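You operate a simulated robot arm through the tools that you are given. There is no shell and no other tool. Be economical: measure what you need, move in short steps, check, and stop when the job is done.

Carry out the task below with a simulated robot arm. There is one attempt and no reset: what you move stays moved.

TASK
Take the green jar and leave it on the clear spot on the display table. Fetch the sign that says "sale" from the cubby k7 and set it in the white bowl. Take the silver pouch from the top of the packing counter and put it on the tile on the cubby u8. Switch the sealer switch off. Shut the dryer door. Open the bottom tray, take the dark cake on the top of the packing counter and put it away on the bottom tray of the drying rack and shut the tray again. Push the right paper flap shut. Any order will do.

It is judged by the outcome, as a careful person would: the job done as asked, and still so three seconds after it is handed in. It fails if anything else is knocked over, pushed out of place, dropped, spilled or broken.

THE ROBOT
A 7-joint arm with a two-finger parallel gripper on a trunk, on a base that drives. Base frame: it is fixed to the floor where the robot stands at the start and does not move with it; the origin is under the middle of the robot, x ahead of it, y to its left, z up. Units: cm, degrees, N and s.
With the tool pointing down near the work surface it reaches from about 10 to 54 cm from the robot's upright axis, wherever it stands. Its first joint turns from -115.0 to 115.0 degrees. Places, roughly: bottom tray [200, 320, 90]; bottom tray of the drying rack [200, 320, 90]; clear spot on the display table (20x23 cm) [16, 252, 76]; dark cake (6x6x2 cm) [-120, 160, 90]; dryer door [-120, 320, 100]; green jar (9x9x6 cm) [50, -10, 80]; pouch [-100, 225, 100]; right paper flap [180, 200, 90]; sealer switch [-110, 250, 90]; sign [-100, 0, 150]; tile (10x10x1 cm) [-120, 40, 50]; white bowl (11x11x5 cm) [40, 420, 90]. Payload 3.91 kg.
Tool frame: the origin (TCP) lies between the finger pads and is the grasp point; the fingertips stand 3 cm ahead of it; z points along the fingers, y is the line along which they close. Largest opening 11 cm; finger width 2, thickness 1; the body of the gripper, 4.8 by 11.2 cm, starts 5.5 cm behind the TCP.
Orientation is that of the tool frame in the base frame, as a unit quaternion [x, y, z, w]. With the fingers straight down and closing along the base's y, the tool's x points along the base's -x, its y along +y and its z along -z.

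THE INTERFACE
- The arm moves only by the tool drive_tool. Its argument "targets" is one flat list of numbers, 7 for each row, row after row: the shift along the tool's x, y, z in cm, then the turn, a rotation vector about the tool's x, y, z in degrees, then the opening in per cent of the stroke, from 0 (shut) to 100 (fully open). In form: [x, y, z, ax, ay, az, jaw, x, y, z, ax, ay, az, jaw, ...]. A call has 1 to 20 rows; each row shifts and turns the commanded pose from where the row before left it, along the tool's axes as they then stand. Rows are played at 5 a second. More than 5 cm and 8.6 degrees between two rows, or a gripper value outside its range, and nothing of the call is played. Where a pose cannot be reached the arm comes as near as it can. A force on the tool above 40 N (or 10 N above the force at the start of the call, whichever is more), or a blocked arm, ends the call early, and 0.2 s more pass. The fingers move at their own pace (about 10.8 cm/s each) and stop on an object; they squeeze with about 27 N. The grip force told is the motor's: it shows also when the fingers shut on nothing. Time passes only in rows, and 0.2 s behind the last, so rows that do not move let the fingers close. It gives the time, the measured TCP pose, the force on the tool (base axes), the opening and the grip force at its end, in the units of the frame above (readings bear some noise), with the torque about the TCP (base axes, N m) and any sound that the robot's microphone picked up.
- Cameras (640 x 400 px; columns grow to the right, rows downward): "scene" is now at [-8.45, 6.71, 173.97]; the picture's right is [-0.96, 0.27, 0.00], its down [0.17, 0.60, -0.79] and it looks along [-0.21, -0.76, -0.62] (base axes); focal length 214 px, centre (320, 200). "wrist" rides on the gripper at [7.2, 1.7, -10.3] in the tool frame; the picture's right is [-0.23, 0.97, 0.00], its down [-0.76, -0.18, -0.62] and it looks along [-0.61, -0.14, 0.78] (tool axes); focal length 222 px, centre (320, 200). There is no depth. A picture from a camera that has moved, and an enlarged one, comes with that camera's place and axes in the base frame and with its lens. The place of the scene camera against the robot may be out by one fixed shift of up to 1.2 cm in any direction.
- get_image(camera): a new picture of that camera. It takes no simulated time.
- raise_lower(by): slides the trunk up (or, below 0, down) by that many cm; the arm and the scene camera ride with it, the base frame stays. It gives what a move gives, with no picture.
- roll_base(legs): drives the robot by 1 to 6 legs, each [ahead, turn to the left] in cm and degrees, along the robot's own axes; the way and the turn of a leg run together, so that a leg with both is an arc; at most 150 cm and 180 degrees a leg. The arm and the cameras ride along, it lands a little off, and it stops where it bumps. It gives what a move gives.
- turn_head(pan, tilt): turns the head with the scene camera to pan (to the left, within 155 degrees either way) and tilt (down, from -29 to 69), counted from straight ahead of the robot. It gives what a move gives.
- enlarge(camera, box): a new picture of the part [left, top, right, bottom] of that camera's present view, enlarged. It takes no simulated time.
- finish_job(): hands the job in; it is judged then, once.

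Go step by step. Nothing tells you exact positions but the pictures and the camera data: compare them with the known pose of the tool, close in by small moves and look again before you grip or let go. The budget is 196 turns and 174 pictures, counting those below and the enlarged ones. Unless the task says otherwise, let go and move clear before handing in.

The tools are called after "Call:" as a command line: name --argument value ..., lists and objects as JSON in quotes. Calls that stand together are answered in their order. drive_tool: Moves the arm, as the interface text tells. Its arguments: {"type":"object","properties":{"targets":{"type":"array"}},"required":["targets"]} The other tools are called the same way: raise_lower (by) slides the trunk up or down; roll_base (legs) drives the base; turn_head (pan, tilt) turns the head that bears the scene camera; get_image (camera) takes a picture; enlarge (camera, box) takes an enlarged picture of a part of a camera's view; finish_job () hands the job in.

At the start:

```text
clock: 0.0
ee_pos: [-7.14, -39.13, 156.26]
tool_rot: [0.0, 1.0, 0.0, 0.0]
ft_force: [0.0, 0.3, -0.5]
moment: [0.0, -0.04, 0.01]
grip_width: 11.01
finger_force: 0.0
trunk travel left (down, up): [-83.3, 15.7]
robot x, y, heading: [-0.02, -0.01, 0.0]
head pan, tilt: [-105.6, 38.3]
```

scene: 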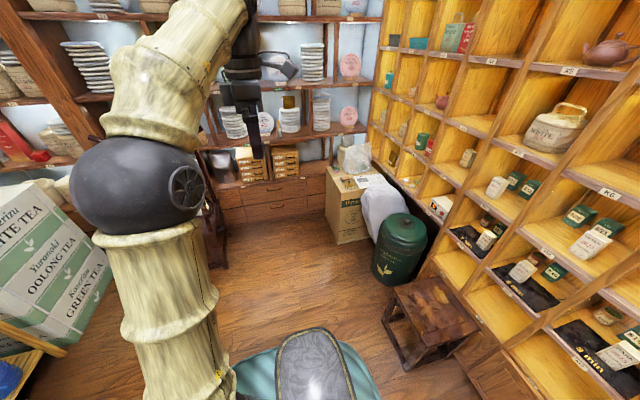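
wrist: 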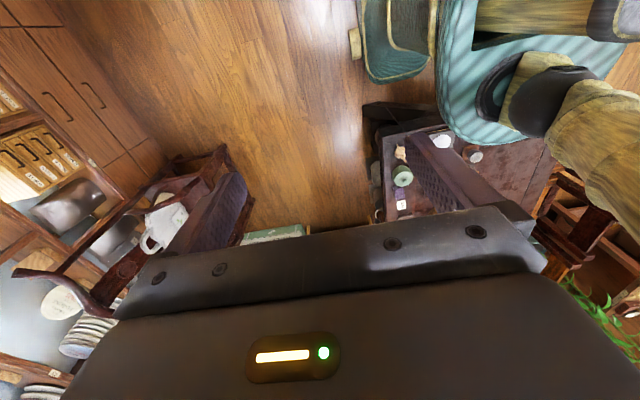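

I see a tea shop, with shelves of cubbies on the right of the picture. I'll look around first with the head.

Call:
turn_head --pan 0 --tilt 35

Call:
get_image --camera "scene"

Call:
turn_head --pan 80 --tilt 30

Call:
get_image --camera "scene"

Call:
turn_head --pan 150 --tilt 30

Call:
get_image --camera "scene"

```text
clock: 1.8
ee_pos: [-7.02, -39.22, 156.25]
tool_rot: [0.0, 1.0, 0.0, 0.0]
ft_force: [0.2, 0.3, 0.3]
moment: [0.01, 0.02, -0.02]
grip_width: 11.0
finger_force: 0.0
trunk travel left (down, up): [-83.3, 15.7]
robot x, y, heading: [-0.12, 0.02, 0.2]
head pan, tilt: [0.0, 35.0]
```

```text
171 pictures are left
camera scene: at [2.69, 15.0, 174.47], right [0.0, -1.0, 0.0], down [-0.57, 0.0, -0.82], along [0.82, 0.0, -0.57], focal length 214 px, centre (320, 200)
```

scene: 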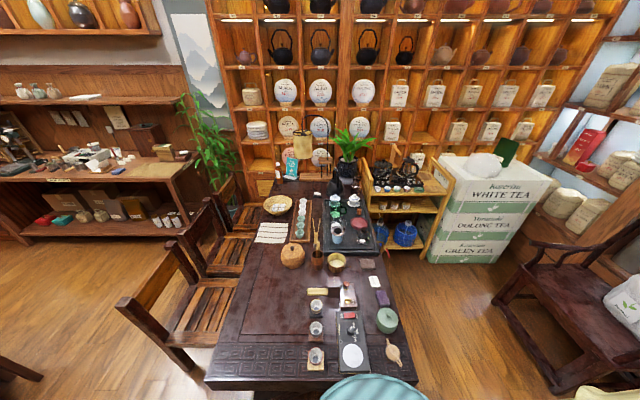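

```text
clock: 3.4
ee_pos: [-7.12, -39.23, 156.2]
tool_rot: [-0.001, 1.0, 0.0, 0.0]
ft_force: [-0.7, 1.0, -0.5]
moment: [0.0, -0.01, -0.01]
grip_width: 10.97
finger_force: 0.0
trunk travel left (down, up): [-83.3, 15.7]
robot x, y, heading: [0.25, -0.37, 0.0]
head pan, tilt: [80.0, 30.0]
```

```text
170 pictures are left
camera scene: at [-4.54, 23.91, 175.25], right [0.98, -0.17, 0.0], down [-0.09, -0.49, -0.87], along [0.15, 0.85, -0.5], focal length 214 px, centre (320, 200)
```

scene: 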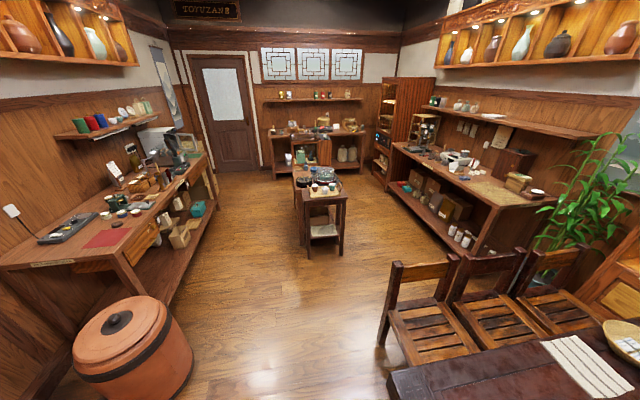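

```text
clock: 4.8
ee_pos: [-6.93, -39.16, 156.16]
tool_rot: [-0.001, 1.0, 0.001, 0.0]
ft_force: [0.2, 0.0, 0.4]
moment: [0.0, 0.03, 0.07]
grip_width: 11.01
finger_force: 0.0
trunk travel left (down, up): [-83.3, 15.7]
robot x, y, heading: [0.1, 0.28, -0.2]
head pan, tilt: [150.0, 30.0]
```

```text
169 pictures are left
camera scene: at [-13.95, 19.54, 175.25], right [0.5, 0.87, 0.0], down [0.43, -0.25, -0.87], along [-0.75, 0.43, -0.5], focal length 214 px, centre (320, 200)
```

scene: 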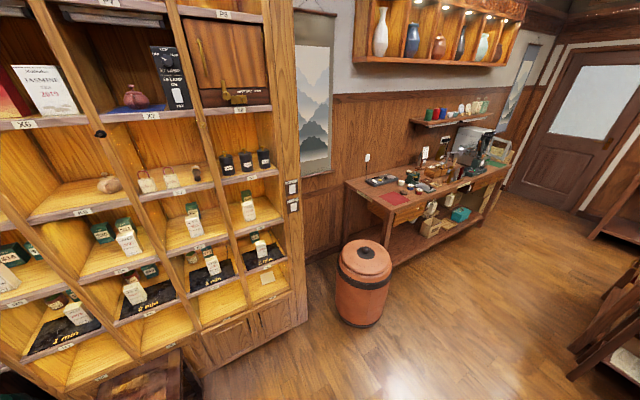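

The tea table is ahead and the workbenches are to the left. I'll look closer at the jar and the other targets.

Call:
enlarge --camera "scene" --box '[0, 0, 320, 200]'

Call:
enlarge --camera "scene" --box '[320, 80, 520, 220]'

Call:
turn_head --pan 0 --tilt 60

Call:
get_image --camera "scene"

```text
2.00 times, centred on (160, 100) of scene
camera zoom: at [-13.95, 19.54, 175.25], right [0.5, 0.87, 0.0], down [0.43, -0.25, -0.87], along [-0.75, 0.43, -0.5], focal length 429 px, centre (640, 400)
```

zoom: 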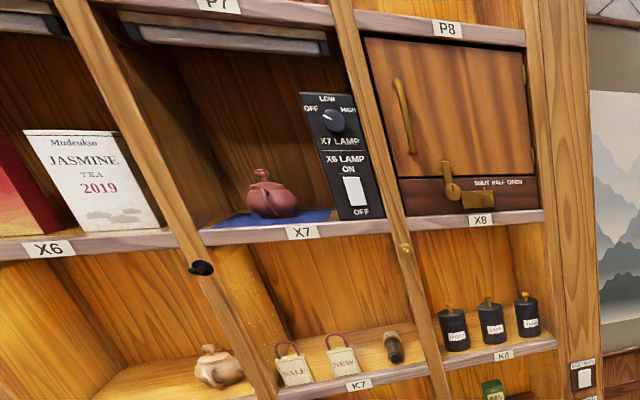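

```text
2.86 times, centred on (420, 150) of scene
camera zoom: at [-13.95, 19.54, 175.25], right [0.5, 0.87, 0.0], down [0.43, -0.25, -0.87], along [-0.75, 0.43, -0.5], focal length 613 px, centre (34, 343)
```

zoom: 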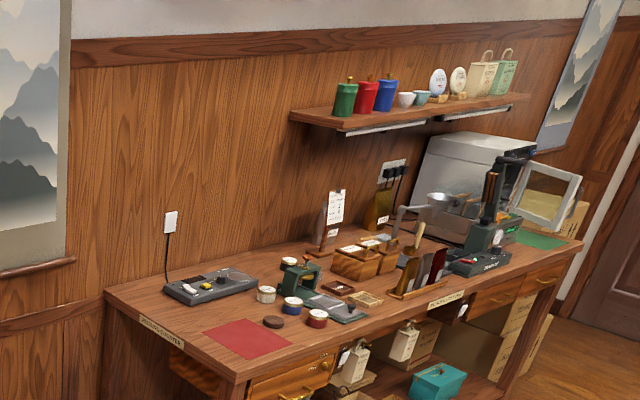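

```text
clock: 7.1
ee_pos: [-7.03, -39.29, 156.21]
tool_rot: [0.0, 1.0, 0.0, 0.0]
ft_force: [-0.1, 0.0, -0.4]
moment: [0.0, -0.01, 0.02]
grip_width: 11.01
finger_force: 0.1
trunk travel left (down, up): [-83.3, 15.7]
robot x, y, heading: [0.29, -0.24, -0.5]
head pan, tilt: [0.0, 60.0]
```

```text
166 pictures are left
camera scene: at [0.54, 15.01, 171.04], right [0.0, -1.0, 0.0], down [-0.87, 0.0, -0.5], along [0.5, 0.0, -0.87], focal length 214 px, centre (320, 200)
```

scene: 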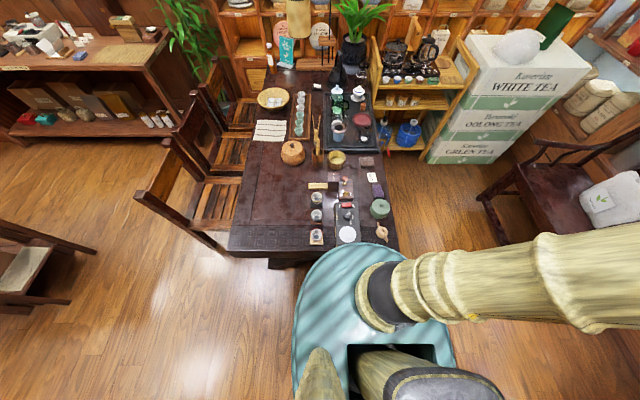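

The jar is near (48, -13) on the tea table's near end. I'll zoom in on it.

Call:
enlarge --camera "scene" --box '[290, 130, 418, 260]'

```text
3.08 times, centred on (354, 195) of scene
camera zoom: at [0.54, 15.01, 171.04], right [0.0, -1.0, 0.0], down [-0.87, 0.0, -0.5], along [0.5, 0.0, -0.87], focal length 660 px, centre (215, 215)
```

zoom: 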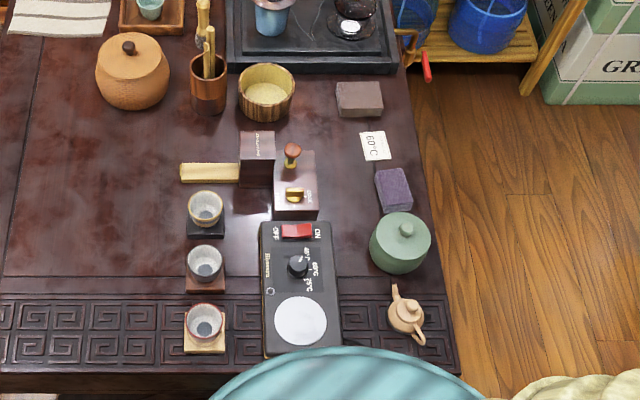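

I'll swing the arm to above the jar at the current height, then lower the trunk.

Call:
drive_tool --targets '[-3.94, 1.84, 0, 0, 0, 0, 100, -3.94, 1.84, 0, 0, 0, 0, 100, -3.94, 1.84, 0, 0, 0, 0, 100, -3.94, 1.84, 0, 0, 0, 0, 100, -3.94, 1.84, 0, 0, 0, 0, 100, -3.94, 1.84, 0, 0, 0, 0, 100, -3.94, 1.84, 0, 0, 0, 0, 100, -3.94, 1.84, 0, 0, 0, 0, 100, -3.94, 1.84, 0, 0, 0, 0, 100, -3.94, 1.84, 0, 0, 0, 0, 100, -3.94, 1.84, 0, 0, 0, 0, 100, -3.94, 1.84, 0, 0, 0, 0, 100, -3.94, 1.84, 0, 0, 0, 0, 100, -3.94, 1.84, 0, 0, 0, 0, 100]'

Call:
get_image --camera "scene"

Call:
get_image --camera "wrist"

```text
clock: 10.1
ee_pos: [47.39, -13.8, 156.1]
tool_rot: [0.0, 1.0, 0.0, 0.0]
ft_force: [0.0, 0.2, 0.7]
moment: [0.0, 0.02, -0.02]
grip_width: 11.0
finger_force: 0.1
out of reach, approached as far as the arm can: row 14
trunk travel left (down, up): [-83.3, 15.7]
robot x, y, heading: [0.14, 0.11, -0.1]
head pan, tilt: [0.0, 60.0]
```

```text
164 pictures are left
camera scene: at [0.63, 14.99, 171.04], right [0.0, -1.0, 0.0], down [-0.87, 0.0, -0.5], along [0.5, 0.0, -0.87], focal length 214 px, centre (320, 200)
```

scene: 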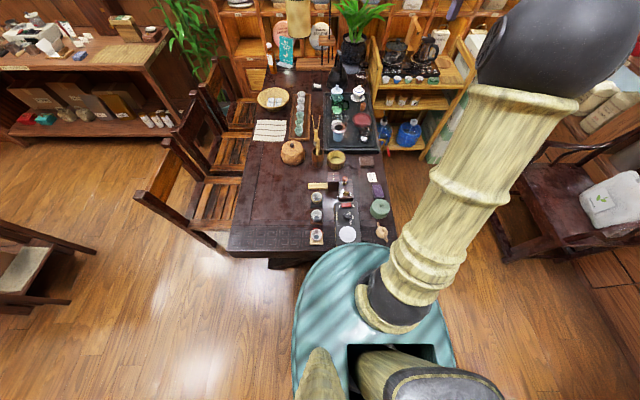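

```text
163 pictures are left
camera wrist: at [40.28, -12.05, 166.53], right [0.23, 0.97, 0.0], down [0.76, -0.18, 0.62], along [0.61, -0.14, -0.78], focal length 222 px, centre (320, 200)
```

wrist: 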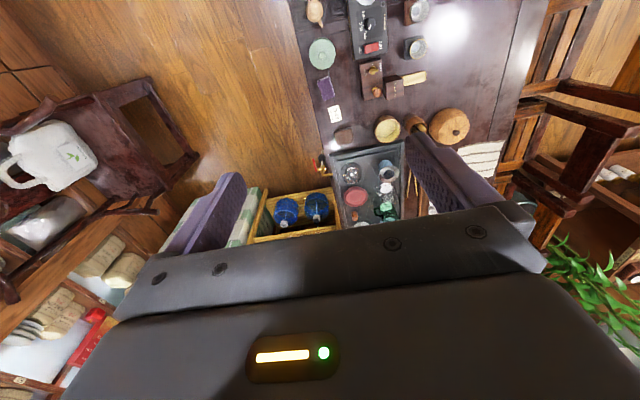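

The jar centre works out near (48.6, -13.2). I'll lower the trunk.

Call:
raise_lower --by -60

Call:
get_image --camera "wrist"

Call:
get_image --camera "scene"

```text
refused: -60 is not a number from -40 to 40
```

```text
162 pictures are left
camera wrist: at [40.28, -12.05, 166.53], right [0.23, 0.97, 0.0], down [0.76, -0.18, 0.62], along [0.61, -0.14, -0.78], focal length 222 px, centre (320, 200)
```

wrist: 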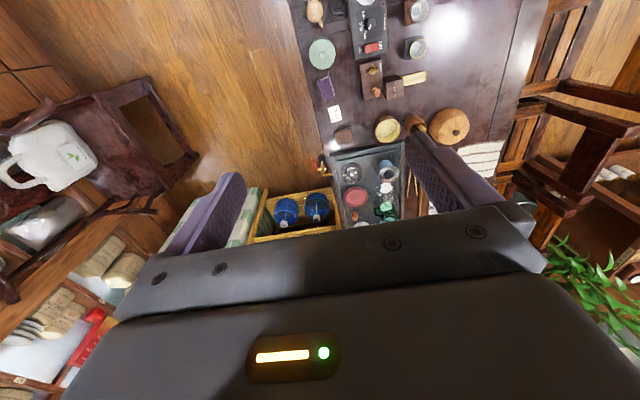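

```text
161 pictures are left
camera scene: at [0.63, 14.99, 171.04], right [0.0, -1.0, 0.0], down [-0.87, 0.0, -0.5], along [0.5, 0.0, -0.87], focal length 214 px, centre (320, 200)
```

scene: 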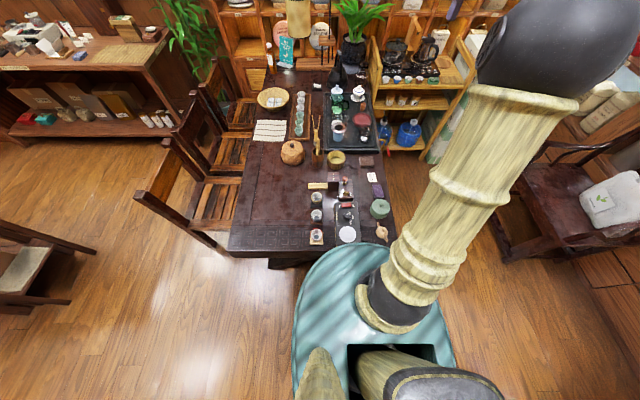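

The limit is 40 cm a call, so I'll lower in two steps.

Call:
raise_lower --by -40

Call:
raise_lower --by -20

Call:
get_image --camera "wrist"

Call:
get_image --camera "scene"

```text
clock: 13.9
ee_pos: [47.22, -13.92, 116.18]
tool_rot: [0.0, 1.0, 0.0, 0.0]
ft_force: [-1.1, -0.7, -0.4]
moment: [0.0, 0.0, -0.01]
grip_width: 11.01
finger_force: 0.1
trunk travel left (down, up): [-43.3, 55.7]
robot x, y, heading: [0.15, -0.03, -0.0]
head pan, tilt: [0.0, 60.0]
```

```text
clock: 16.1
ee_pos: [47.16, -13.75, 96.1]
tool_rot: [0.0, 1.0, -0.001, 0.001]
ft_force: [0.1, 0.3, 0.2]
moment: [-0.01, 0.01, 0.01]
grip_width: 11.0
finger_force: 0.0
trunk travel left (down, up): [-23.3, 75.7]
robot x, y, heading: [0.03, -0.16, -0.0]
head pan, tilt: [0.0, 60.0]
```

```text
160 pictures are left
camera wrist: at [40.14, -12.07, 106.58], right [0.23, 0.97, 0.0], down [0.76, -0.18, 0.62], along [0.61, -0.14, -0.78], focal length 222 px, centre (320, 200)
```

wrist: 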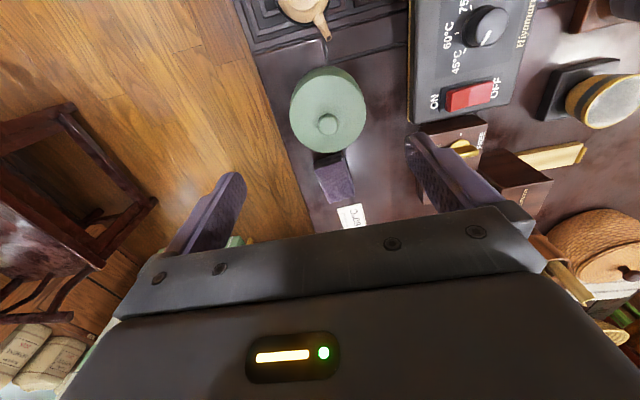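

```text
159 pictures are left
camera scene: at [0.55, 15.01, 111.04], right [0.0, -1.0, 0.0], down [-0.87, 0.0, -0.5], along [0.5, 0.0, -0.87], focal length 214 px, centre (320, 200)
```

scene: 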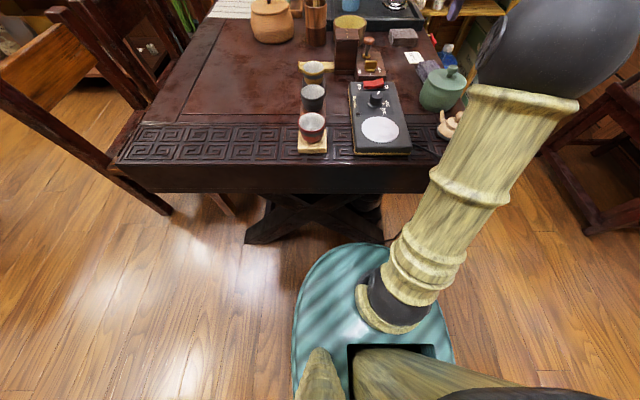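

The jar is at about (48.4, -13.0). I'll move over it and partly down.

Call:
drive_tool --targets '[-0.6, 0.4, 3, 0, 0, 0, 100, -0.6, 0.4, 3, 0, 0, 0, 100]'

Call:
get_image --camera "wrist"

```text
clock: 16.7
ee_pos: [48.52, -12.95, 90.2]
tool_rot: [0.0, 1.0, 0.0, 0.001]
ft_force: [-0.1, 0.6, -0.3]
moment: [0.01, 0.0, 0.03]
grip_width: 11.0
finger_force: 0.0
trunk travel left (down, up): [-23.3, 75.7]
robot x, y, heading: [-0.11, -0.23, 0.2]
head pan, tilt: [0.0, 60.0]
```

```text
158 pictures are left
camera wrist: at [41.33, -11.23, 100.61], right [0.23, 0.97, 0.0], down [0.76, -0.18, 0.62], along [0.61, -0.14, -0.78], focal length 222 px, centre (320, 200)
```

wrist: 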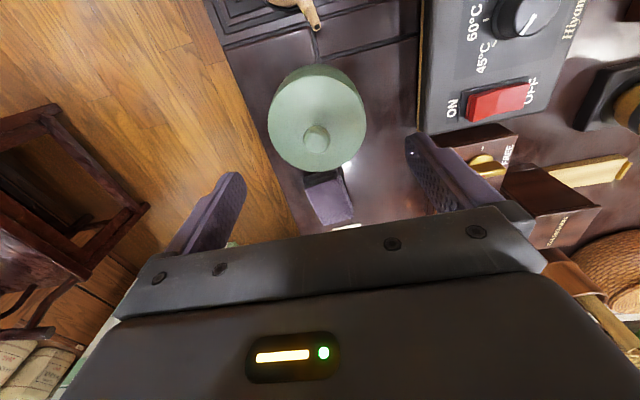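

Aligned with the jar; I'll descend slowly with the fingers either side of it.

Call:
drive_tool --targets '[0.4, -0.1, 3, 0, 0, 0, 100, 0, 0, 3, 0, 0, 0, 100, 0, 0, 2.5, 0, 0, 0, 100]'

Call:
get_image --camera "wrist"

Call:
turn_head --pan -10 --tilt 35

Call:
enlarge --camera "scene" --box '[240, 100, 460, 300]'

```text
clock: 17.5
ee_pos: [48.01, -13.08, 81.74]
tool_rot: [0.0, 1.0, 0.0, 0.001]
ft_force: [-0.1, 0.5, -0.9]
moment: [0.0, 0.02, 0.03]
grip_width: 11.02
finger_force: 0.0
trunk travel left (down, up): [-23.3, 75.7]
robot x, y, heading: [-0.03, -0.11, 0.1]
head pan, tilt: [0.0, 60.0]
```

```text
157 pictures are left
camera wrist: at [40.92, -11.38, 92.09], right [0.23, 0.97, 0.0], down [0.76, -0.18, 0.62], along [0.61, -0.14, -0.78], focal length 222 px, centre (320, 200)
```

wrist: 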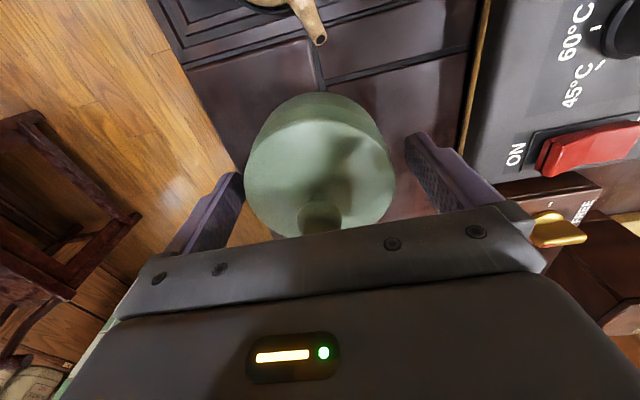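

```text
clock: 18.4
ee_pos: [48.01, -13.16, 81.62]
tool_rot: [0.0, 1.0, 0.0, 0.001]
ft_force: [0.3, -0.2, -0.1]
moment: [0.02, 0.02, 0.0]
grip_width: 11.0
finger_force: 0.0
trunk travel left (down, up): [-23.3, 75.7]
robot x, y, heading: [0.04, 0.18, 0.1]
head pan, tilt: [-10.0, 35.0]
```

```text
2.00 times, centred on (350, 200) of scene
camera zoom: at [2.56, 13.49, 114.46], right [-0.17, -0.98, 0.0], down [-0.57, 0.1, -0.82], along [0.81, -0.14, -0.57], focal length 429 px, centre (260, 200)
```

zoom: 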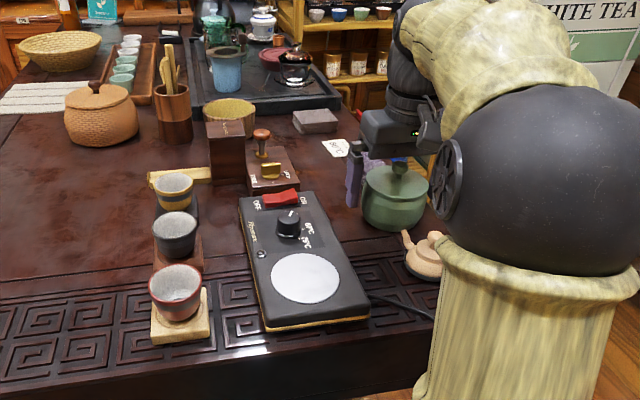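

The fingertips are about a centimetre above the table and around the body of the jar. Closing.

Call:
drive_tool --targets '[0, 0, 0.3, 0, 0, 0, 60, 0, 0, 0, 0, 0, 0, 40, 0, 0, 0, 0, 0, 0, 40, 0, 0, 0, 0, 0, 0, 40]'

Call:
get_image --camera "wrist"

```text
clock: 19.4
ee_pos: [47.97, -13.16, 81.47]
tool_rot: [0.0, 1.0, -0.001, 0.003]
ft_force: [8.3, -4.1, 23.0]
moment: [0.09, 0.25, -0.01]
grip_width: 7.97
finger_force: 27.0
trunk travel left (down, up): [-23.3, 75.7]
robot x, y, heading: [0.15, 0.26, -0.0]
head pan, tilt: [-10.0, 35.0]
```

```text
155 pictures are left
camera wrist: at [40.88, -11.37, 91.92], right [0.23, 0.97, 0.0], down [0.76, -0.18, 0.63], along [0.61, -0.14, -0.78], focal length 222 px, centre (320, 200)
```

wrist: 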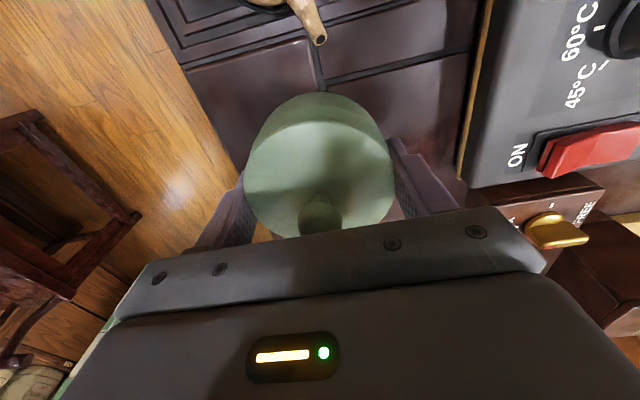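

Gripped at 8 cm. I'll lift slowly and check.

Call:
drive_tool --targets '[0, 0, -1, 0, 0, 0, 38, 0, 0, -2, 0, 0, 0, 38, 0, 0, -3, 0, 0, 0, 38, 0, 0, -4, 0, 0, 0, 38]'

Call:
get_image --camera "wrist"

Call:
enlarge --camera "scene" --box '[240, 100, 460, 300]'

```text
clock: 20.4
ee_pos: [48.04, -13.02, 91.24]
tool_rot: [-0.001, 1.0, 0.001, 0.0]
ft_force: [0.0, 0.5, -0.2]
moment: [0.0, -0.02, 0.03]
grip_width: 7.95
finger_force: 26.9
trunk travel left (down, up): [-23.3, 75.7]
robot x, y, heading: [0.66, -0.17, 0.0]
head pan, tilt: [-10.0, 35.0]
heard: snap
```

```text
154 pictures are left
camera wrist: at [40.99, -11.35, 101.69], right [0.23, 0.97, 0.0], down [0.76, -0.18, 0.62], along [0.61, -0.14, -0.78], focal length 222 px, centre (320, 200)
```

wrist: 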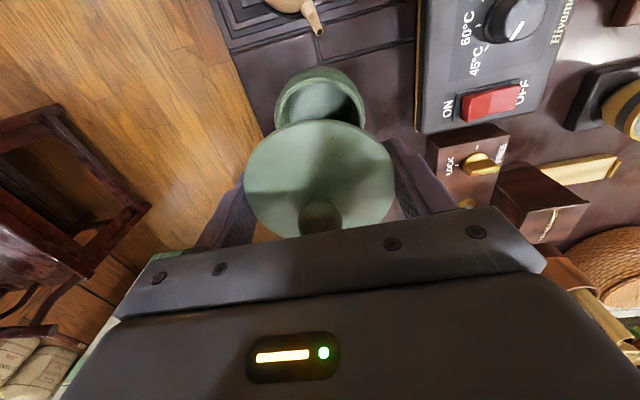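

```text
2.00 times, centred on (350, 200) of scene
camera zoom: at [2.57, 13.48, 114.46], right [-0.17, -0.98, 0.0], down [-0.57, 0.1, -0.82], along [0.81, -0.14, -0.57], focal length 429 px, centre (260, 200)
```

zoom: 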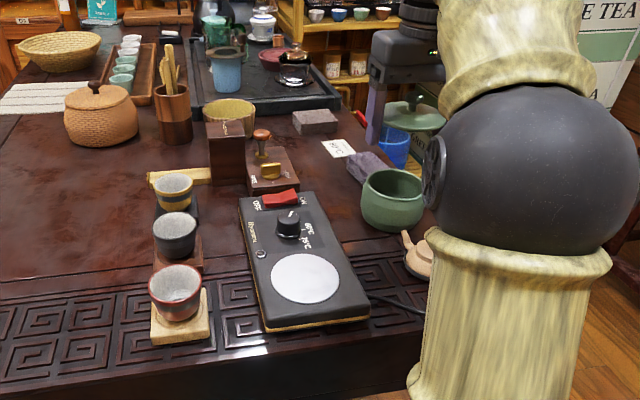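

The lid came off alone, so I had gripped too high. I'll put it straight back down on the jar and press it home.

Call:
drive_tool --targets '[0, 0, 4, 0, 0, 0, 38, 0, 0, 3, 0, 0, 0, 38, 0, 0, 2, 0, 0, 0, 38, 0, 0, 0.8, 0, 0, 0, 38, 0, 0, 0, 0, 0, 0, 38]'

Call:
get_image --camera "wrist"

Call:
enlarge --camera "scene" --box '[340, 140, 450, 240]'

```text
clock: 21.6
ee_pos: [47.93, -13.11, 81.67]
tool_rot: [0.0, 1.0, 0.0, 0.001]
ft_force: [0.0, -0.3, -0.8]
moment: [0.02, 0.01, 0.01]
grip_width: 7.99
finger_force: 27.0
trunk travel left (down, up): [-23.3, 75.7]
robot x, y, heading: [-0.1, 0.43, -0.1]
head pan, tilt: [-10.0, 35.0]
```

```text
152 pictures are left
camera wrist: at [40.91, -11.36, 91.97], right [0.23, 0.97, 0.0], down [0.76, -0.18, 0.62], along [0.61, -0.14, -0.78], focal length 222 px, centre (320, 200)
```

wrist: 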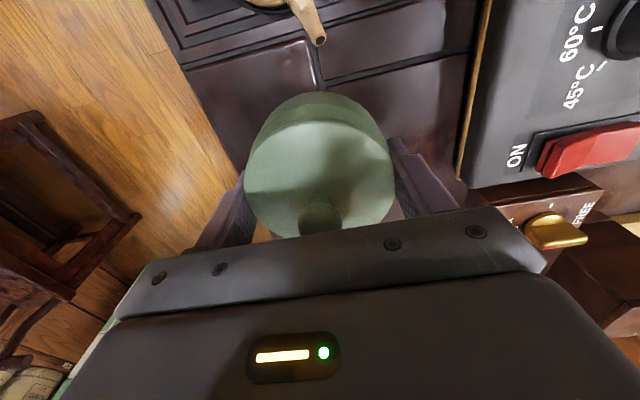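

```text
4.00 times, centred on (395, 190) of scene
camera zoom: at [2.56, 13.48, 114.47], right [-0.17, -0.98, 0.0], down [-0.56, 0.1, -0.82], along [0.81, -0.14, -0.57], focal length 858 px, centre (20, 240)
```

zoom: 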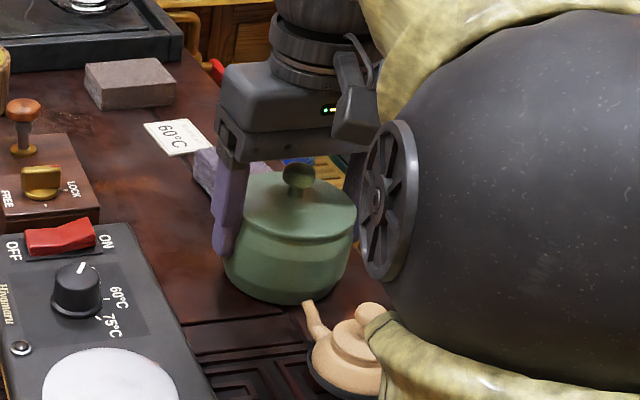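

The lid is seated again. I'll press slightly to be sure, then open and go lower.

Call:
drive_tool --targets '[0, 0, 0.25, 0, 0, 0, 38, 0, 0, 0.25, 0, 0, 0, 38, 0, 0, 0, 0, 0, 0, 38]'

```text
clock: 22.4
ee_pos: [47.9, -13.05, 81.25]
tool_rot: [0.0, 1.0, -0.001, 0.002]
ft_force: [2.5, 0.0, 27.6]
moment: [0.01, -0.02, 0.0]
grip_width: 8.0
finger_force: 27.4
trunk travel left (down, up): [-23.3, 75.7]
robot x, y, heading: [-0.14, -0.05, -0.3]
head pan, tilt: [-10.0, 35.0]
heard: snap
```

A second snap with 27 N suggests the lid clicked on. Now I'll open and go lower on the body.

Call:
drive_tool --targets '[0, 0, -0.2, 0, 0, 0, 100, 0, 0, 0, 0, 0, 0, 100, 0, 0, 1.2, 0, 0, 0, 100, 0, 0, 1.2, 0, 0, 0, 100]'

Call:
enlarge --camera "scene" --box '[340, 140, 450, 240]'

Call:
get_image --camera "wrist"

```text
clock: 23.4
ee_pos: [48.01, -13.12, 79.32]
tool_rot: [0.0, 1.0, -0.002, 0.006]
ft_force: [12.9, -3.4, 39.0]
moment: [0.21, 0.8, 0.02]
grip_width: 10.98
finger_force: 0.0
trunk travel left (down, up): [-23.3, 75.7]
robot x, y, heading: [-0.3, 0.29, 0.1]
head pan, tilt: [-10.0, 35.0]
```

```text
4.00 times, centred on (395, 190) of scene
camera zoom: at [2.45, 13.51, 114.56], right [-0.17, -0.98, 0.0], down [-0.56, 0.1, -0.82], along [0.81, -0.14, -0.57], focal length 858 px, centre (20, 240)
```

zoom: 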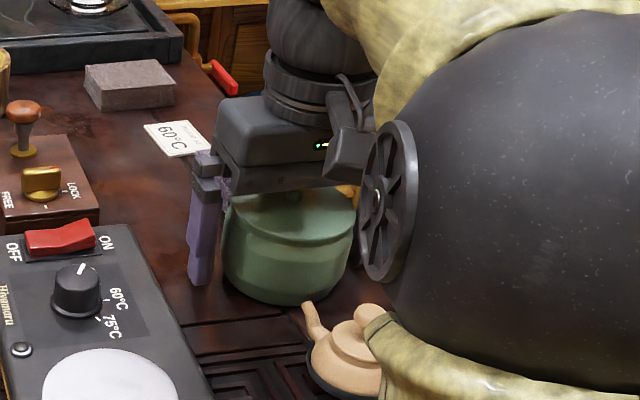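

```text
149 pictures are left
camera wrist: at [40.8, -11.36, 89.67], right [0.23, 0.97, 0.0], down [0.75, -0.17, 0.63], along [0.62, -0.14, -0.77], focal length 222 px, centre (320, 200)
```

wrist: 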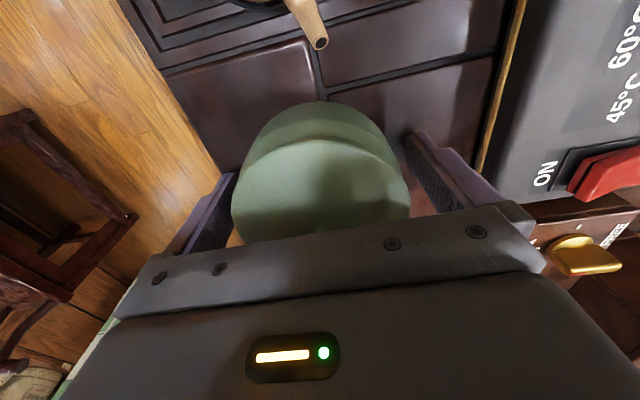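

The palm touched the knob. I'll back off a little and grip the body here.

Call:
drive_tool --targets '[0, 0, -0.5, 0, 0, 0, 100, 0, 0, 0, 0, 0, 0, 60, 0, 0, 0, 0, 0, 0, 40, 0, 0, 0, 0, 0, 0, 40, 0, 0, 0, 0, 0, 0, 40]'

Call:
enlarge --camera "scene" --box '[340, 140, 450, 240]'

```text
clock: 24.6
ee_pos: [47.79, -12.99, 79.24]
tool_rot: [0.0, 1.0, 0.0, 0.0]
ft_force: [0.5, 0.5, 13.5]
moment: [0.23, 0.2, -0.04]
grip_width: 7.98
finger_force: 27.4
trunk travel left (down, up): [-23.3, 75.7]
robot x, y, heading: [0.11, -0.39, -0.2]
head pan, tilt: [-10.0, 35.0]
```

```text
4.00 times, centred on (395, 190) of scene
camera zoom: at [2.48, 13.51, 114.46], right [-0.17, -0.98, 0.0], down [-0.56, 0.1, -0.82], along [0.81, -0.14, -0.57], focal length 858 px, centre (20, 240)
```

zoom: 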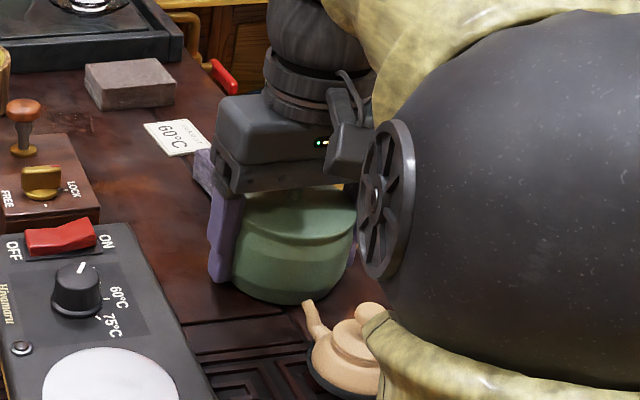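

Same width as before; I'll test with a small lift.

Call:
drive_tool --targets '[0, 0, -0.5, 0, 0, 0, 30, 0, 0, -0.5, 0, 0, 0, 30, 0, 0, -0.5, 0, 0, 0, 30, 0, 0, -0.5, 0, 0, 0, 30]'

Call:
enlarge --camera "scene" --box '[340, 140, 450, 240]'

```text
clock: 25.6
ee_pos: [48.03, -13.16, 81.31]
tool_rot: [0.0, 1.0, 0.0, 0.0]
ft_force: [0.5, -0.2, -4.4]
moment: [0.03, 0.02, 0.0]
grip_width: 8.01
finger_force: 27.2
trunk travel left (down, up): [-23.3, 75.7]
robot x, y, heading: [-0.2, 0.17, -0.2]
head pan, tilt: [-10.0, 35.0]
```

```text
4.00 times, centred on (395, 190) of scene
camera zoom: at [2.59, 13.48, 114.47], right [-0.17, -0.98, 0.0], down [-0.57, 0.1, -0.82], along [0.81, -0.14, -0.57], focal length 858 px, centre (20, 240)
```

zoom: 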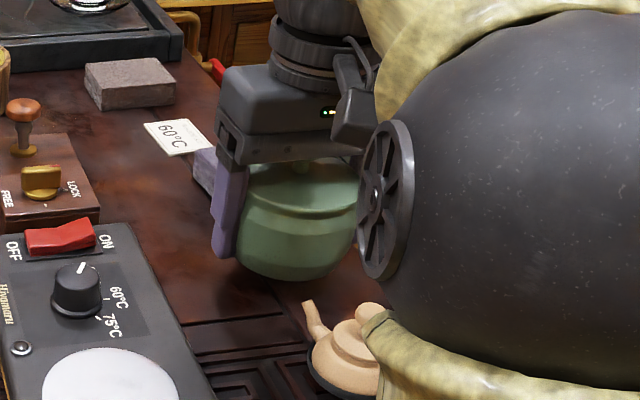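

The whole jar with its lid is lifted, about 4.4 N. I'll raise it, pull it in, and drive toward the display table.

Call:
raise_lower --by 30

Call:
drive_tool --targets '[3, 2.5, 0, 0, 0, 0, 30, 3, 2.5, 0, 0, 0, 0, 30, 3, 2.5, 0, 0, 0, 0, 30, 3, 2.5, 0, 0, 0, 0, 30]'

Call:
roll_base --legs '[[-25, 0], [0, 90]]'

Call:
turn_head --pan 0 --tilt 30

Call:
get_image --camera "scene"

```text
clock: 28.6
ee_pos: [48.04, -13.16, 111.39]
tool_rot: [0.001, 1.0, -0.001, 0.0]
ft_force: [0.4, 1.2, -3.5]
moment: [-0.01, -0.02, 0.02]
grip_width: 8.0
finger_force: 27.1
trunk travel left (down, up): [-53.3, 45.7]
robot x, y, heading: [0.09, -0.17, 0.3]
head pan, tilt: [-10.0, 35.0]
```

```text
clock: 29.6
ee_pos: [36.03, -3.01, 111.23]
tool_rot: [0.0, 1.0, -0.001, 0.001]
ft_force: [0.4, -0.9, -3.2]
moment: [-0.02, 0.0, 0.0]
grip_width: 8.02
finger_force: 27.0
trunk travel left (down, up): [-53.3, 45.7]
robot x, y, heading: [-0.12, -0.23, 0.2]
head pan, tilt: [-10.0, 35.0]
```

```text
clock: 37.2
ee_pos: [-22.47, 36.07, 111.28]
tool_rot: [0.712, -0.702, 0.0, 0.0]
ft_force: [0.5, -0.4, -4.7]
moment: [-0.02, -0.01, -0.03]
grip_width: 8.01
finger_force: 26.9
trunk travel left (down, up): [-53.3, 45.7]
robot x, y, heading: [-24.87, -0.31, 90.9]
head pan, tilt: [-10.0, 35.0]
```

```text
clock: 38.0
ee_pos: [-22.35, 36.11, 111.26]
tool_rot: [0.712, -0.703, 0.001, 0.0]
ft_force: [-0.1, 1.5, -4.0]
moment: [-0.03, 0.01, 0.02]
grip_width: 8.0
finger_force: 26.9
trunk travel left (down, up): [-53.3, 45.7]
robot x, y, heading: [-25.09, -0.1, 90.7]
head pan, tilt: [0.0, 30.0]
```

```text
146 pictures are left
camera scene: at [-40.44, 2.61, 145.25], right [1.0, 0.01, 0.0], down [0.01, -0.5, -0.87], along [-0.01, 0.87, -0.5], focal length 214 px, centre (320, 200)
```

scene: 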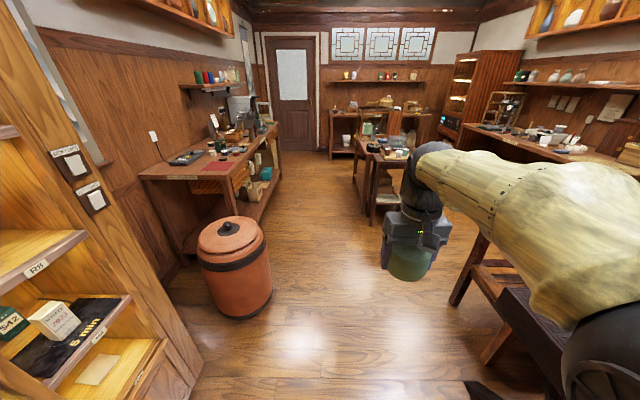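

The path along x≈-25 is free. Driving toward the display table.

Call:
roll_base --legs '[[140, 0]]'

Call:
turn_head --pan -15 --tilt 35

Call:
get_image --camera "scene"

```text
clock: 46.1
ee_pos: [-23.98, 176.19, 111.21]
tool_rot: [0.711, -0.703, 0.0, 0.0]
ft_force: [0.0, 0.1, -4.1]
moment: [0.01, 0.0, -0.03]
grip_width: 7.99
finger_force: 27.0
trunk travel left (down, up): [-53.3, 45.7]
robot x, y, heading: [-26.46, 139.91, 90.5]
head pan, tilt: [0.0, 30.0]
heard: snap
```

```text
clock: 46.9
ee_pos: [-23.91, 176.22, 111.12]
tool_rot: [0.711, -0.703, 0.001, 0.0]
ft_force: [0.2, 0.3, -4.8]
moment: [-0.01, 0.0, 0.0]
grip_width: 7.99
finger_force: 26.8
trunk travel left (down, up): [-53.3, 45.7]
robot x, y, heading: [-26.62, 140.16, 90.7]
head pan, tilt: [-15.0, 35.0]
```

```text
145 pictures are left
camera scene: at [-39.85, 142.25, 144.47], right [0.97, -0.25, 0.0], down [-0.14, -0.56, -0.82], along [0.2, 0.79, -0.57], focal length 214 px, centre (320, 200)
```

scene: 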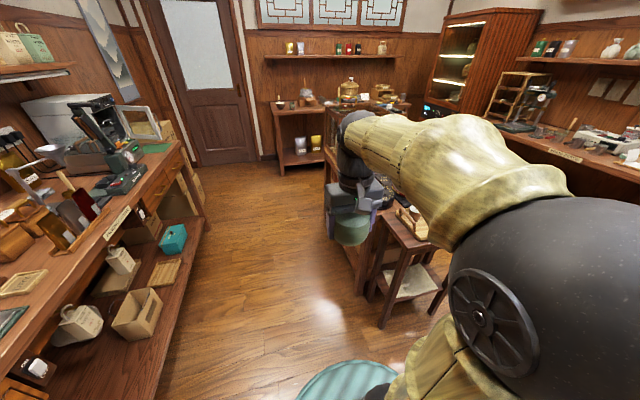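

I heard a snap on the way; let me check the jar, and see the display table.

Call:
get_image --camera "wrist"

Call:
enlarge --camera "scene" --box '[240, 80, 460, 300]'

```text
144 pictures are left
camera wrist: at [-25.44, 168.97, 121.69], right [-0.98, 0.22, 0.0], down [0.17, 0.76, 0.62], along [0.13, 0.61, -0.78], focal length 222 px, centre (320, 200)
```

wrist: 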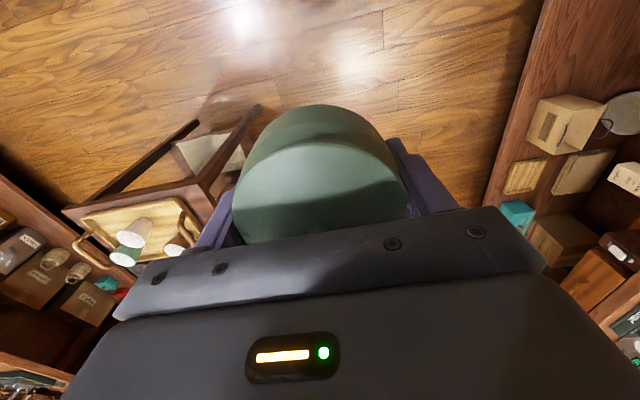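

```text
1.82 times, centred on (350, 190) of scene
camera zoom: at [-39.85, 142.25, 144.47], right [0.97, -0.25, 0.0], down [-0.14, -0.56, -0.82], along [0.2, 0.79, -0.57], focal length 390 px, centre (266, 218)
```

zoom: 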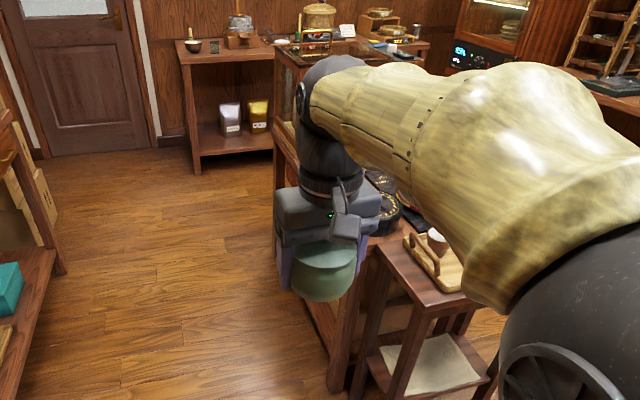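

The jar is intact. I'll drive alongside the display table and look at it.

Call:
roll_base --legs '[[100, 0]]'

Call:
turn_head --pan -85 --tilt 45

Call:
get_image --camera "scene"

```text
clock: 53.0
ee_pos: [-24.45, 276.59, 111.32]
tool_rot: [0.708, -0.706, 0.0, 0.0]
ft_force: [-0.9, 0.2, -3.8]
moment: [0.0, 0.01, 0.01]
grip_width: 7.98
finger_force: 26.7
trunk travel left (down, up): [-53.3, 45.7]
robot x, y, heading: [-27.1, 240.34, 90.4]
head pan, tilt: [-15.0, 35.0]
```

```text
clock: 54.4
ee_pos: [-24.49, 276.6, 111.24]
tool_rot: [0.708, -0.707, 0.001, 0.0]
ft_force: [0.3, -0.4, -4.3]
moment: [-0.02, 0.0, 0.0]
grip_width: 8.02
finger_force: 27.1
trunk travel left (down, up): [-53.3, 45.7]
robot x, y, heading: [-27.26, 240.55, 90.1]
head pan, tilt: [-85.0, 45.0]
```

```text
142 pictures are left
camera scene: at [-34.69, 235.06, 142.99], right [0.09, -1.0, 0.0], down [-0.7, -0.06, -0.71], along [0.7, 0.06, -0.71], focal length 214 px, centre (320, 200)
```

scene: 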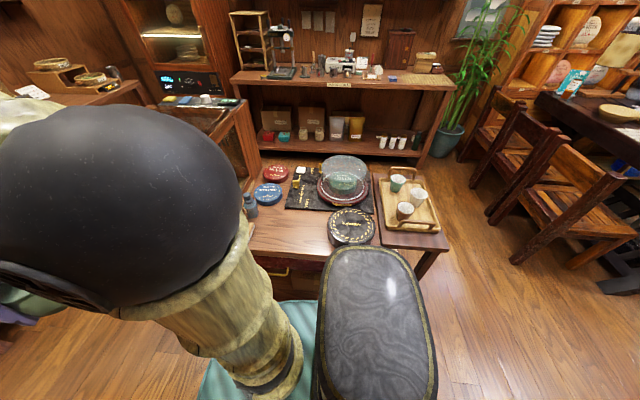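

The clear spot is visible on the near-left part of the table. I'll turn to face the table.

Call:
roll_base --legs '[[0, -90]]'

Call:
turn_head --pan 0 --tilt 50

Call:
get_image --camera "scene"

Call:
get_image --camera "wrist"

```text
clock: 60.4
ee_pos: [8.6, 237.02, 111.39]
tool_rot: [0.008, 1.0, 0.0, 0.0]
ft_force: [0.0, -0.4, -4.1]
moment: [-0.03, 0.03, 0.0]
grip_width: 7.98
finger_force: 27.2
trunk travel left (down, up): [-53.3, 45.7]
robot x, y, heading: [-27.4, 240.68, -0.6]
head pan, tilt: [-85.0, 45.0]
```

```text
clock: 62.0
ee_pos: [8.57, 236.85, 111.21]
tool_rot: [0.007, 1.0, 0.0, 0.0]
ft_force: [-0.4, 0.0, -2.7]
moment: [0.0, 0.02, 0.01]
grip_width: 7.98
finger_force: 26.9
trunk travel left (down, up): [-53.3, 45.7]
robot x, y, heading: [-27.48, 240.41, -0.7]
head pan, tilt: [0.0, 50.0]
```

```text
141 pictures are left
camera scene: at [-25.53, 255.59, 142.3], right [-0.02, -1.0, 0.0], down [-0.77, 0.01, -0.64], along [0.64, -0.01, -0.77], focal length 214 px, centre (320, 200)
```

scene: 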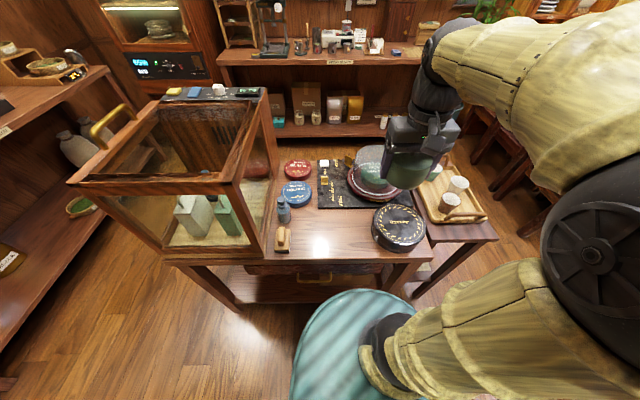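

```text
140 pictures are left
camera wrist: at [1.59, 238.82, 121.69], right [0.24, 0.97, 0.0], down [0.76, -0.19, 0.62], along [0.6, -0.15, -0.78], focal length 222 px, centre (320, 200)
```

wrist: 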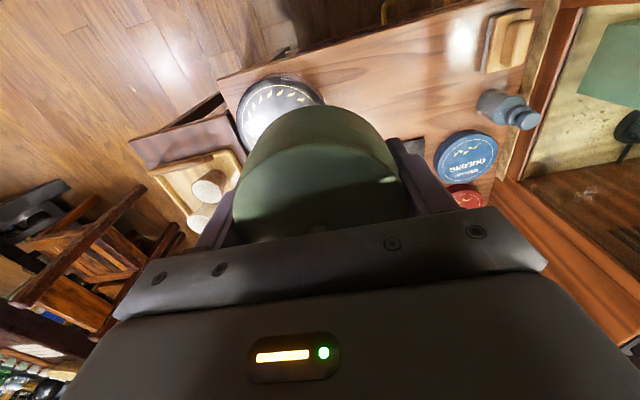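

The clear spot's free centre is near (16, 251), between the black disc and the brush. I'll move over it.

Call:
drive_tool --targets '[-2.6, 3.5, 0, 0, 0, 0, 30, -2.5, 3.5, 0, 0, 0, 0, 30, -2.2, 3.5, 0, 0, 0, 0, 30, 0, 3.4, 0, 0, 0, 0, 30]'

Call:
raise_lower --by -25

Call:
get_image --camera "scene"

Call:
get_image --camera "wrist"

```text
clock: 63.0
ee_pos: [16.06, 250.61, 111.29]
tool_rot: [0.008, 1.0, 0.0, -0.001]
ft_force: [0.0, 0.7, -4.0]
moment: [0.0, -0.02, -0.02]
grip_width: 8.01
finger_force: 27.0
trunk travel left (down, up): [-53.3, 45.7]
robot x, y, heading: [-27.53, 240.42, -0.9]
head pan, tilt: [0.0, 50.0]
```

```text
clock: 65.6
ee_pos: [15.98, 250.66, 86.18]
tool_rot: [0.008, 1.0, 0.0, 0.0]
ft_force: [0.0, 0.3, -4.3]
moment: [-0.02, 0.04, 0.03]
grip_width: 7.99
finger_force: 26.7
trunk travel left (down, up): [-28.3, 70.7]
robot x, y, heading: [-27.57, 241.1, -0.8]
head pan, tilt: [0.0, 50.0]
```

```text
139 pictures are left
camera scene: at [-25.53, 255.6, 117.3], right [-0.02, -1.0, 0.0], down [-0.77, 0.01, -0.64], along [0.64, -0.01, -0.77], focal length 214 px, centre (320, 200)
```

scene: 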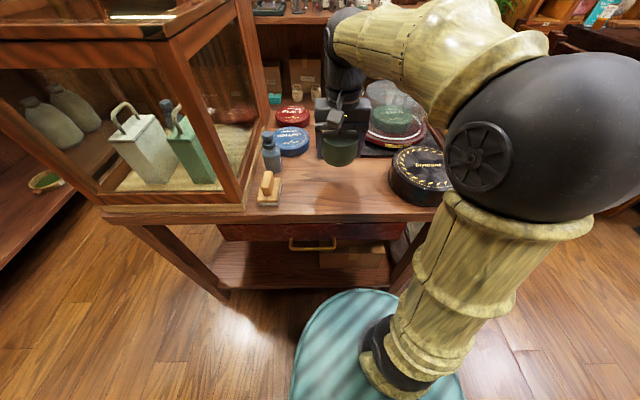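

```text
138 pictures are left
camera wrist: at [9.05, 252.56, 96.72], right [0.24, 0.97, 0.0], down [0.76, -0.19, 0.62], along [0.6, -0.15, -0.78], focal length 222 px, centre (320, 200)
```

wrist: 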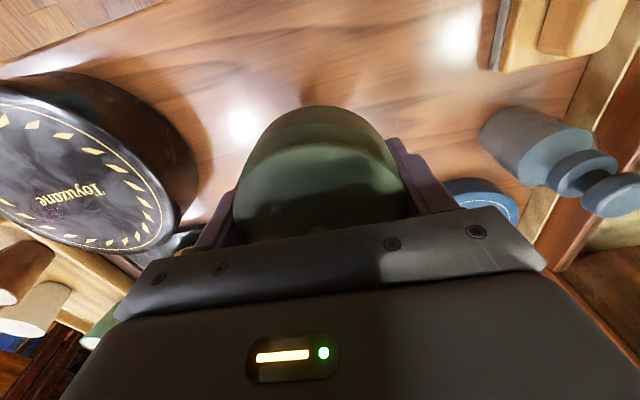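

Descending gently until contact.

Call:
drive_tool --targets '[0, 0, 3, 0, 0, 0, 30, 0, 0, 2, 0, 0, 0, 30, 0, 0, 0.7, 0, 0, 0, 30, 0, 0, 0.5, 0, 0, 0, 30, 0, 0, 0.3, 0, 0, 0, 30]'

Call:
enlarge --camera "scene" --box '[240, 80, 460, 240]'

```text
clock: 66.8
ee_pos: [16.07, 250.7, 79.82]
tool_rot: [0.008, 1.0, -0.001, 0.0]
ft_force: [-0.4, -0.5, -4.4]
moment: [0.0, 0.0, 0.0]
grip_width: 8.01
finger_force: 26.7
trunk travel left (down, up): [-28.3, 70.7]
robot x, y, heading: [-27.25, 240.77, -0.8]
head pan, tilt: [0.0, 50.0]
```

```text
2.50 times, centred on (350, 160) of scene
camera zoom: at [-25.53, 255.6, 117.29], right [-0.02, -1.0, 0.0], down [-0.77, 0.01, -0.64], along [0.64, -0.01, -0.77], focal length 536 px, centre (245, 300)
```

zoom: 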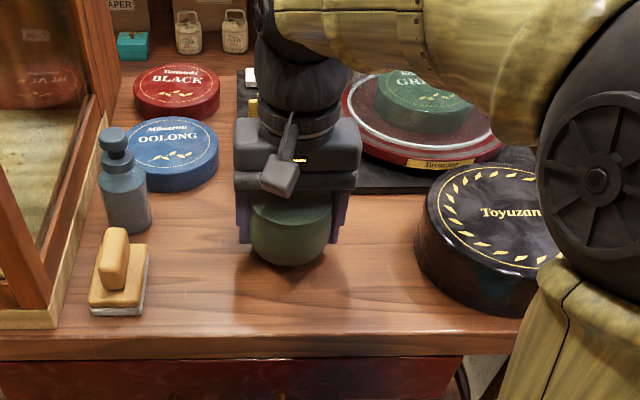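

Call:
drive_tool --targets '[0, 0, 0.4, 0, 0, 0, 30, 0, 0, 0.3, 0, 0, 0, 30, 0, 0, 0.3, 0, 0, 0, 30, 0, 0, 0.3, 0, 0, 0, 30, 0, 0, 0.3, 0, 0, 0, 30, 0, 0, 0.3, 0, 0, 0, 30]'

```text
clock: 68.2
ee_pos: [16.01, 250.68, 78.32]
tool_rot: [0.008, 1.0, 0.001, 0.006]
ft_force: [3.8, 1.1, 41.0]
moment: [-0.26, 0.41, -0.09]
grip_width: 8.03
finger_force: 27.4
trunk travel left (down, up): [-28.3, 70.7]
robot x, y, heading: [-27.3, 241.19, -0.6]
head pan, tilt: [0.0, 50.0]
```

Contact with the table. I'll ease off, release and rise.

Call:
drive_tool --targets '[0, 0, -0.3, 0, 0, 0, 45, 0, 0, 0, 0, 0, 0, 100, 0, 0, 0, 0, 0, 0, 100, 0, 0, -1.5, 0, 0, 0, 100, 0, 0, -3, 0, 0, 0, 100, 0, 0, -4, 0, 0, 0, 100, 0, 0, -4, 0, 0, 0, 100]'

Call:
enlarge --camera "scene" --box '[240, 80, 460, 240]'

```text
clock: 69.8
ee_pos: [15.9, 250.61, 90.74]
tool_rot: [0.008, 1.0, -0.001, -0.001]
ft_force: [0.0, 0.5, -0.4]
moment: [0.02, 0.01, 0.01]
grip_width: 10.99
finger_force: 0.1
trunk travel left (down, up): [-28.3, 70.7]
robot x, y, heading: [-27.51, 240.87, -0.8]
head pan, tilt: [0.0, 50.0]
heard: snap
```

```text
2.50 times, centred on (350, 160) of scene
camera zoom: at [-25.54, 255.6, 117.29], right [-0.02, -1.0, 0.0], down [-0.77, 0.01, -0.64], along [0.64, -0.01, -0.77], focal length 536 px, centre (245, 300)
```

zoom: 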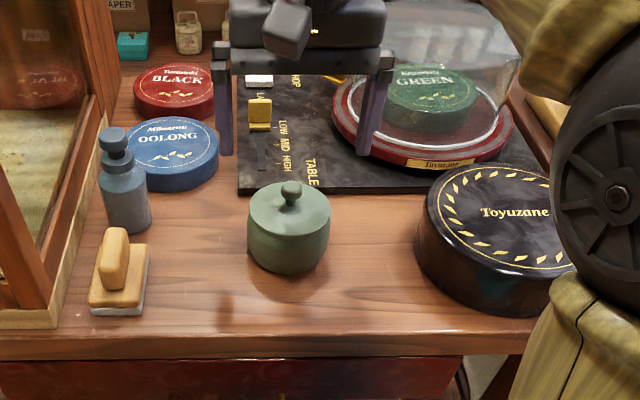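

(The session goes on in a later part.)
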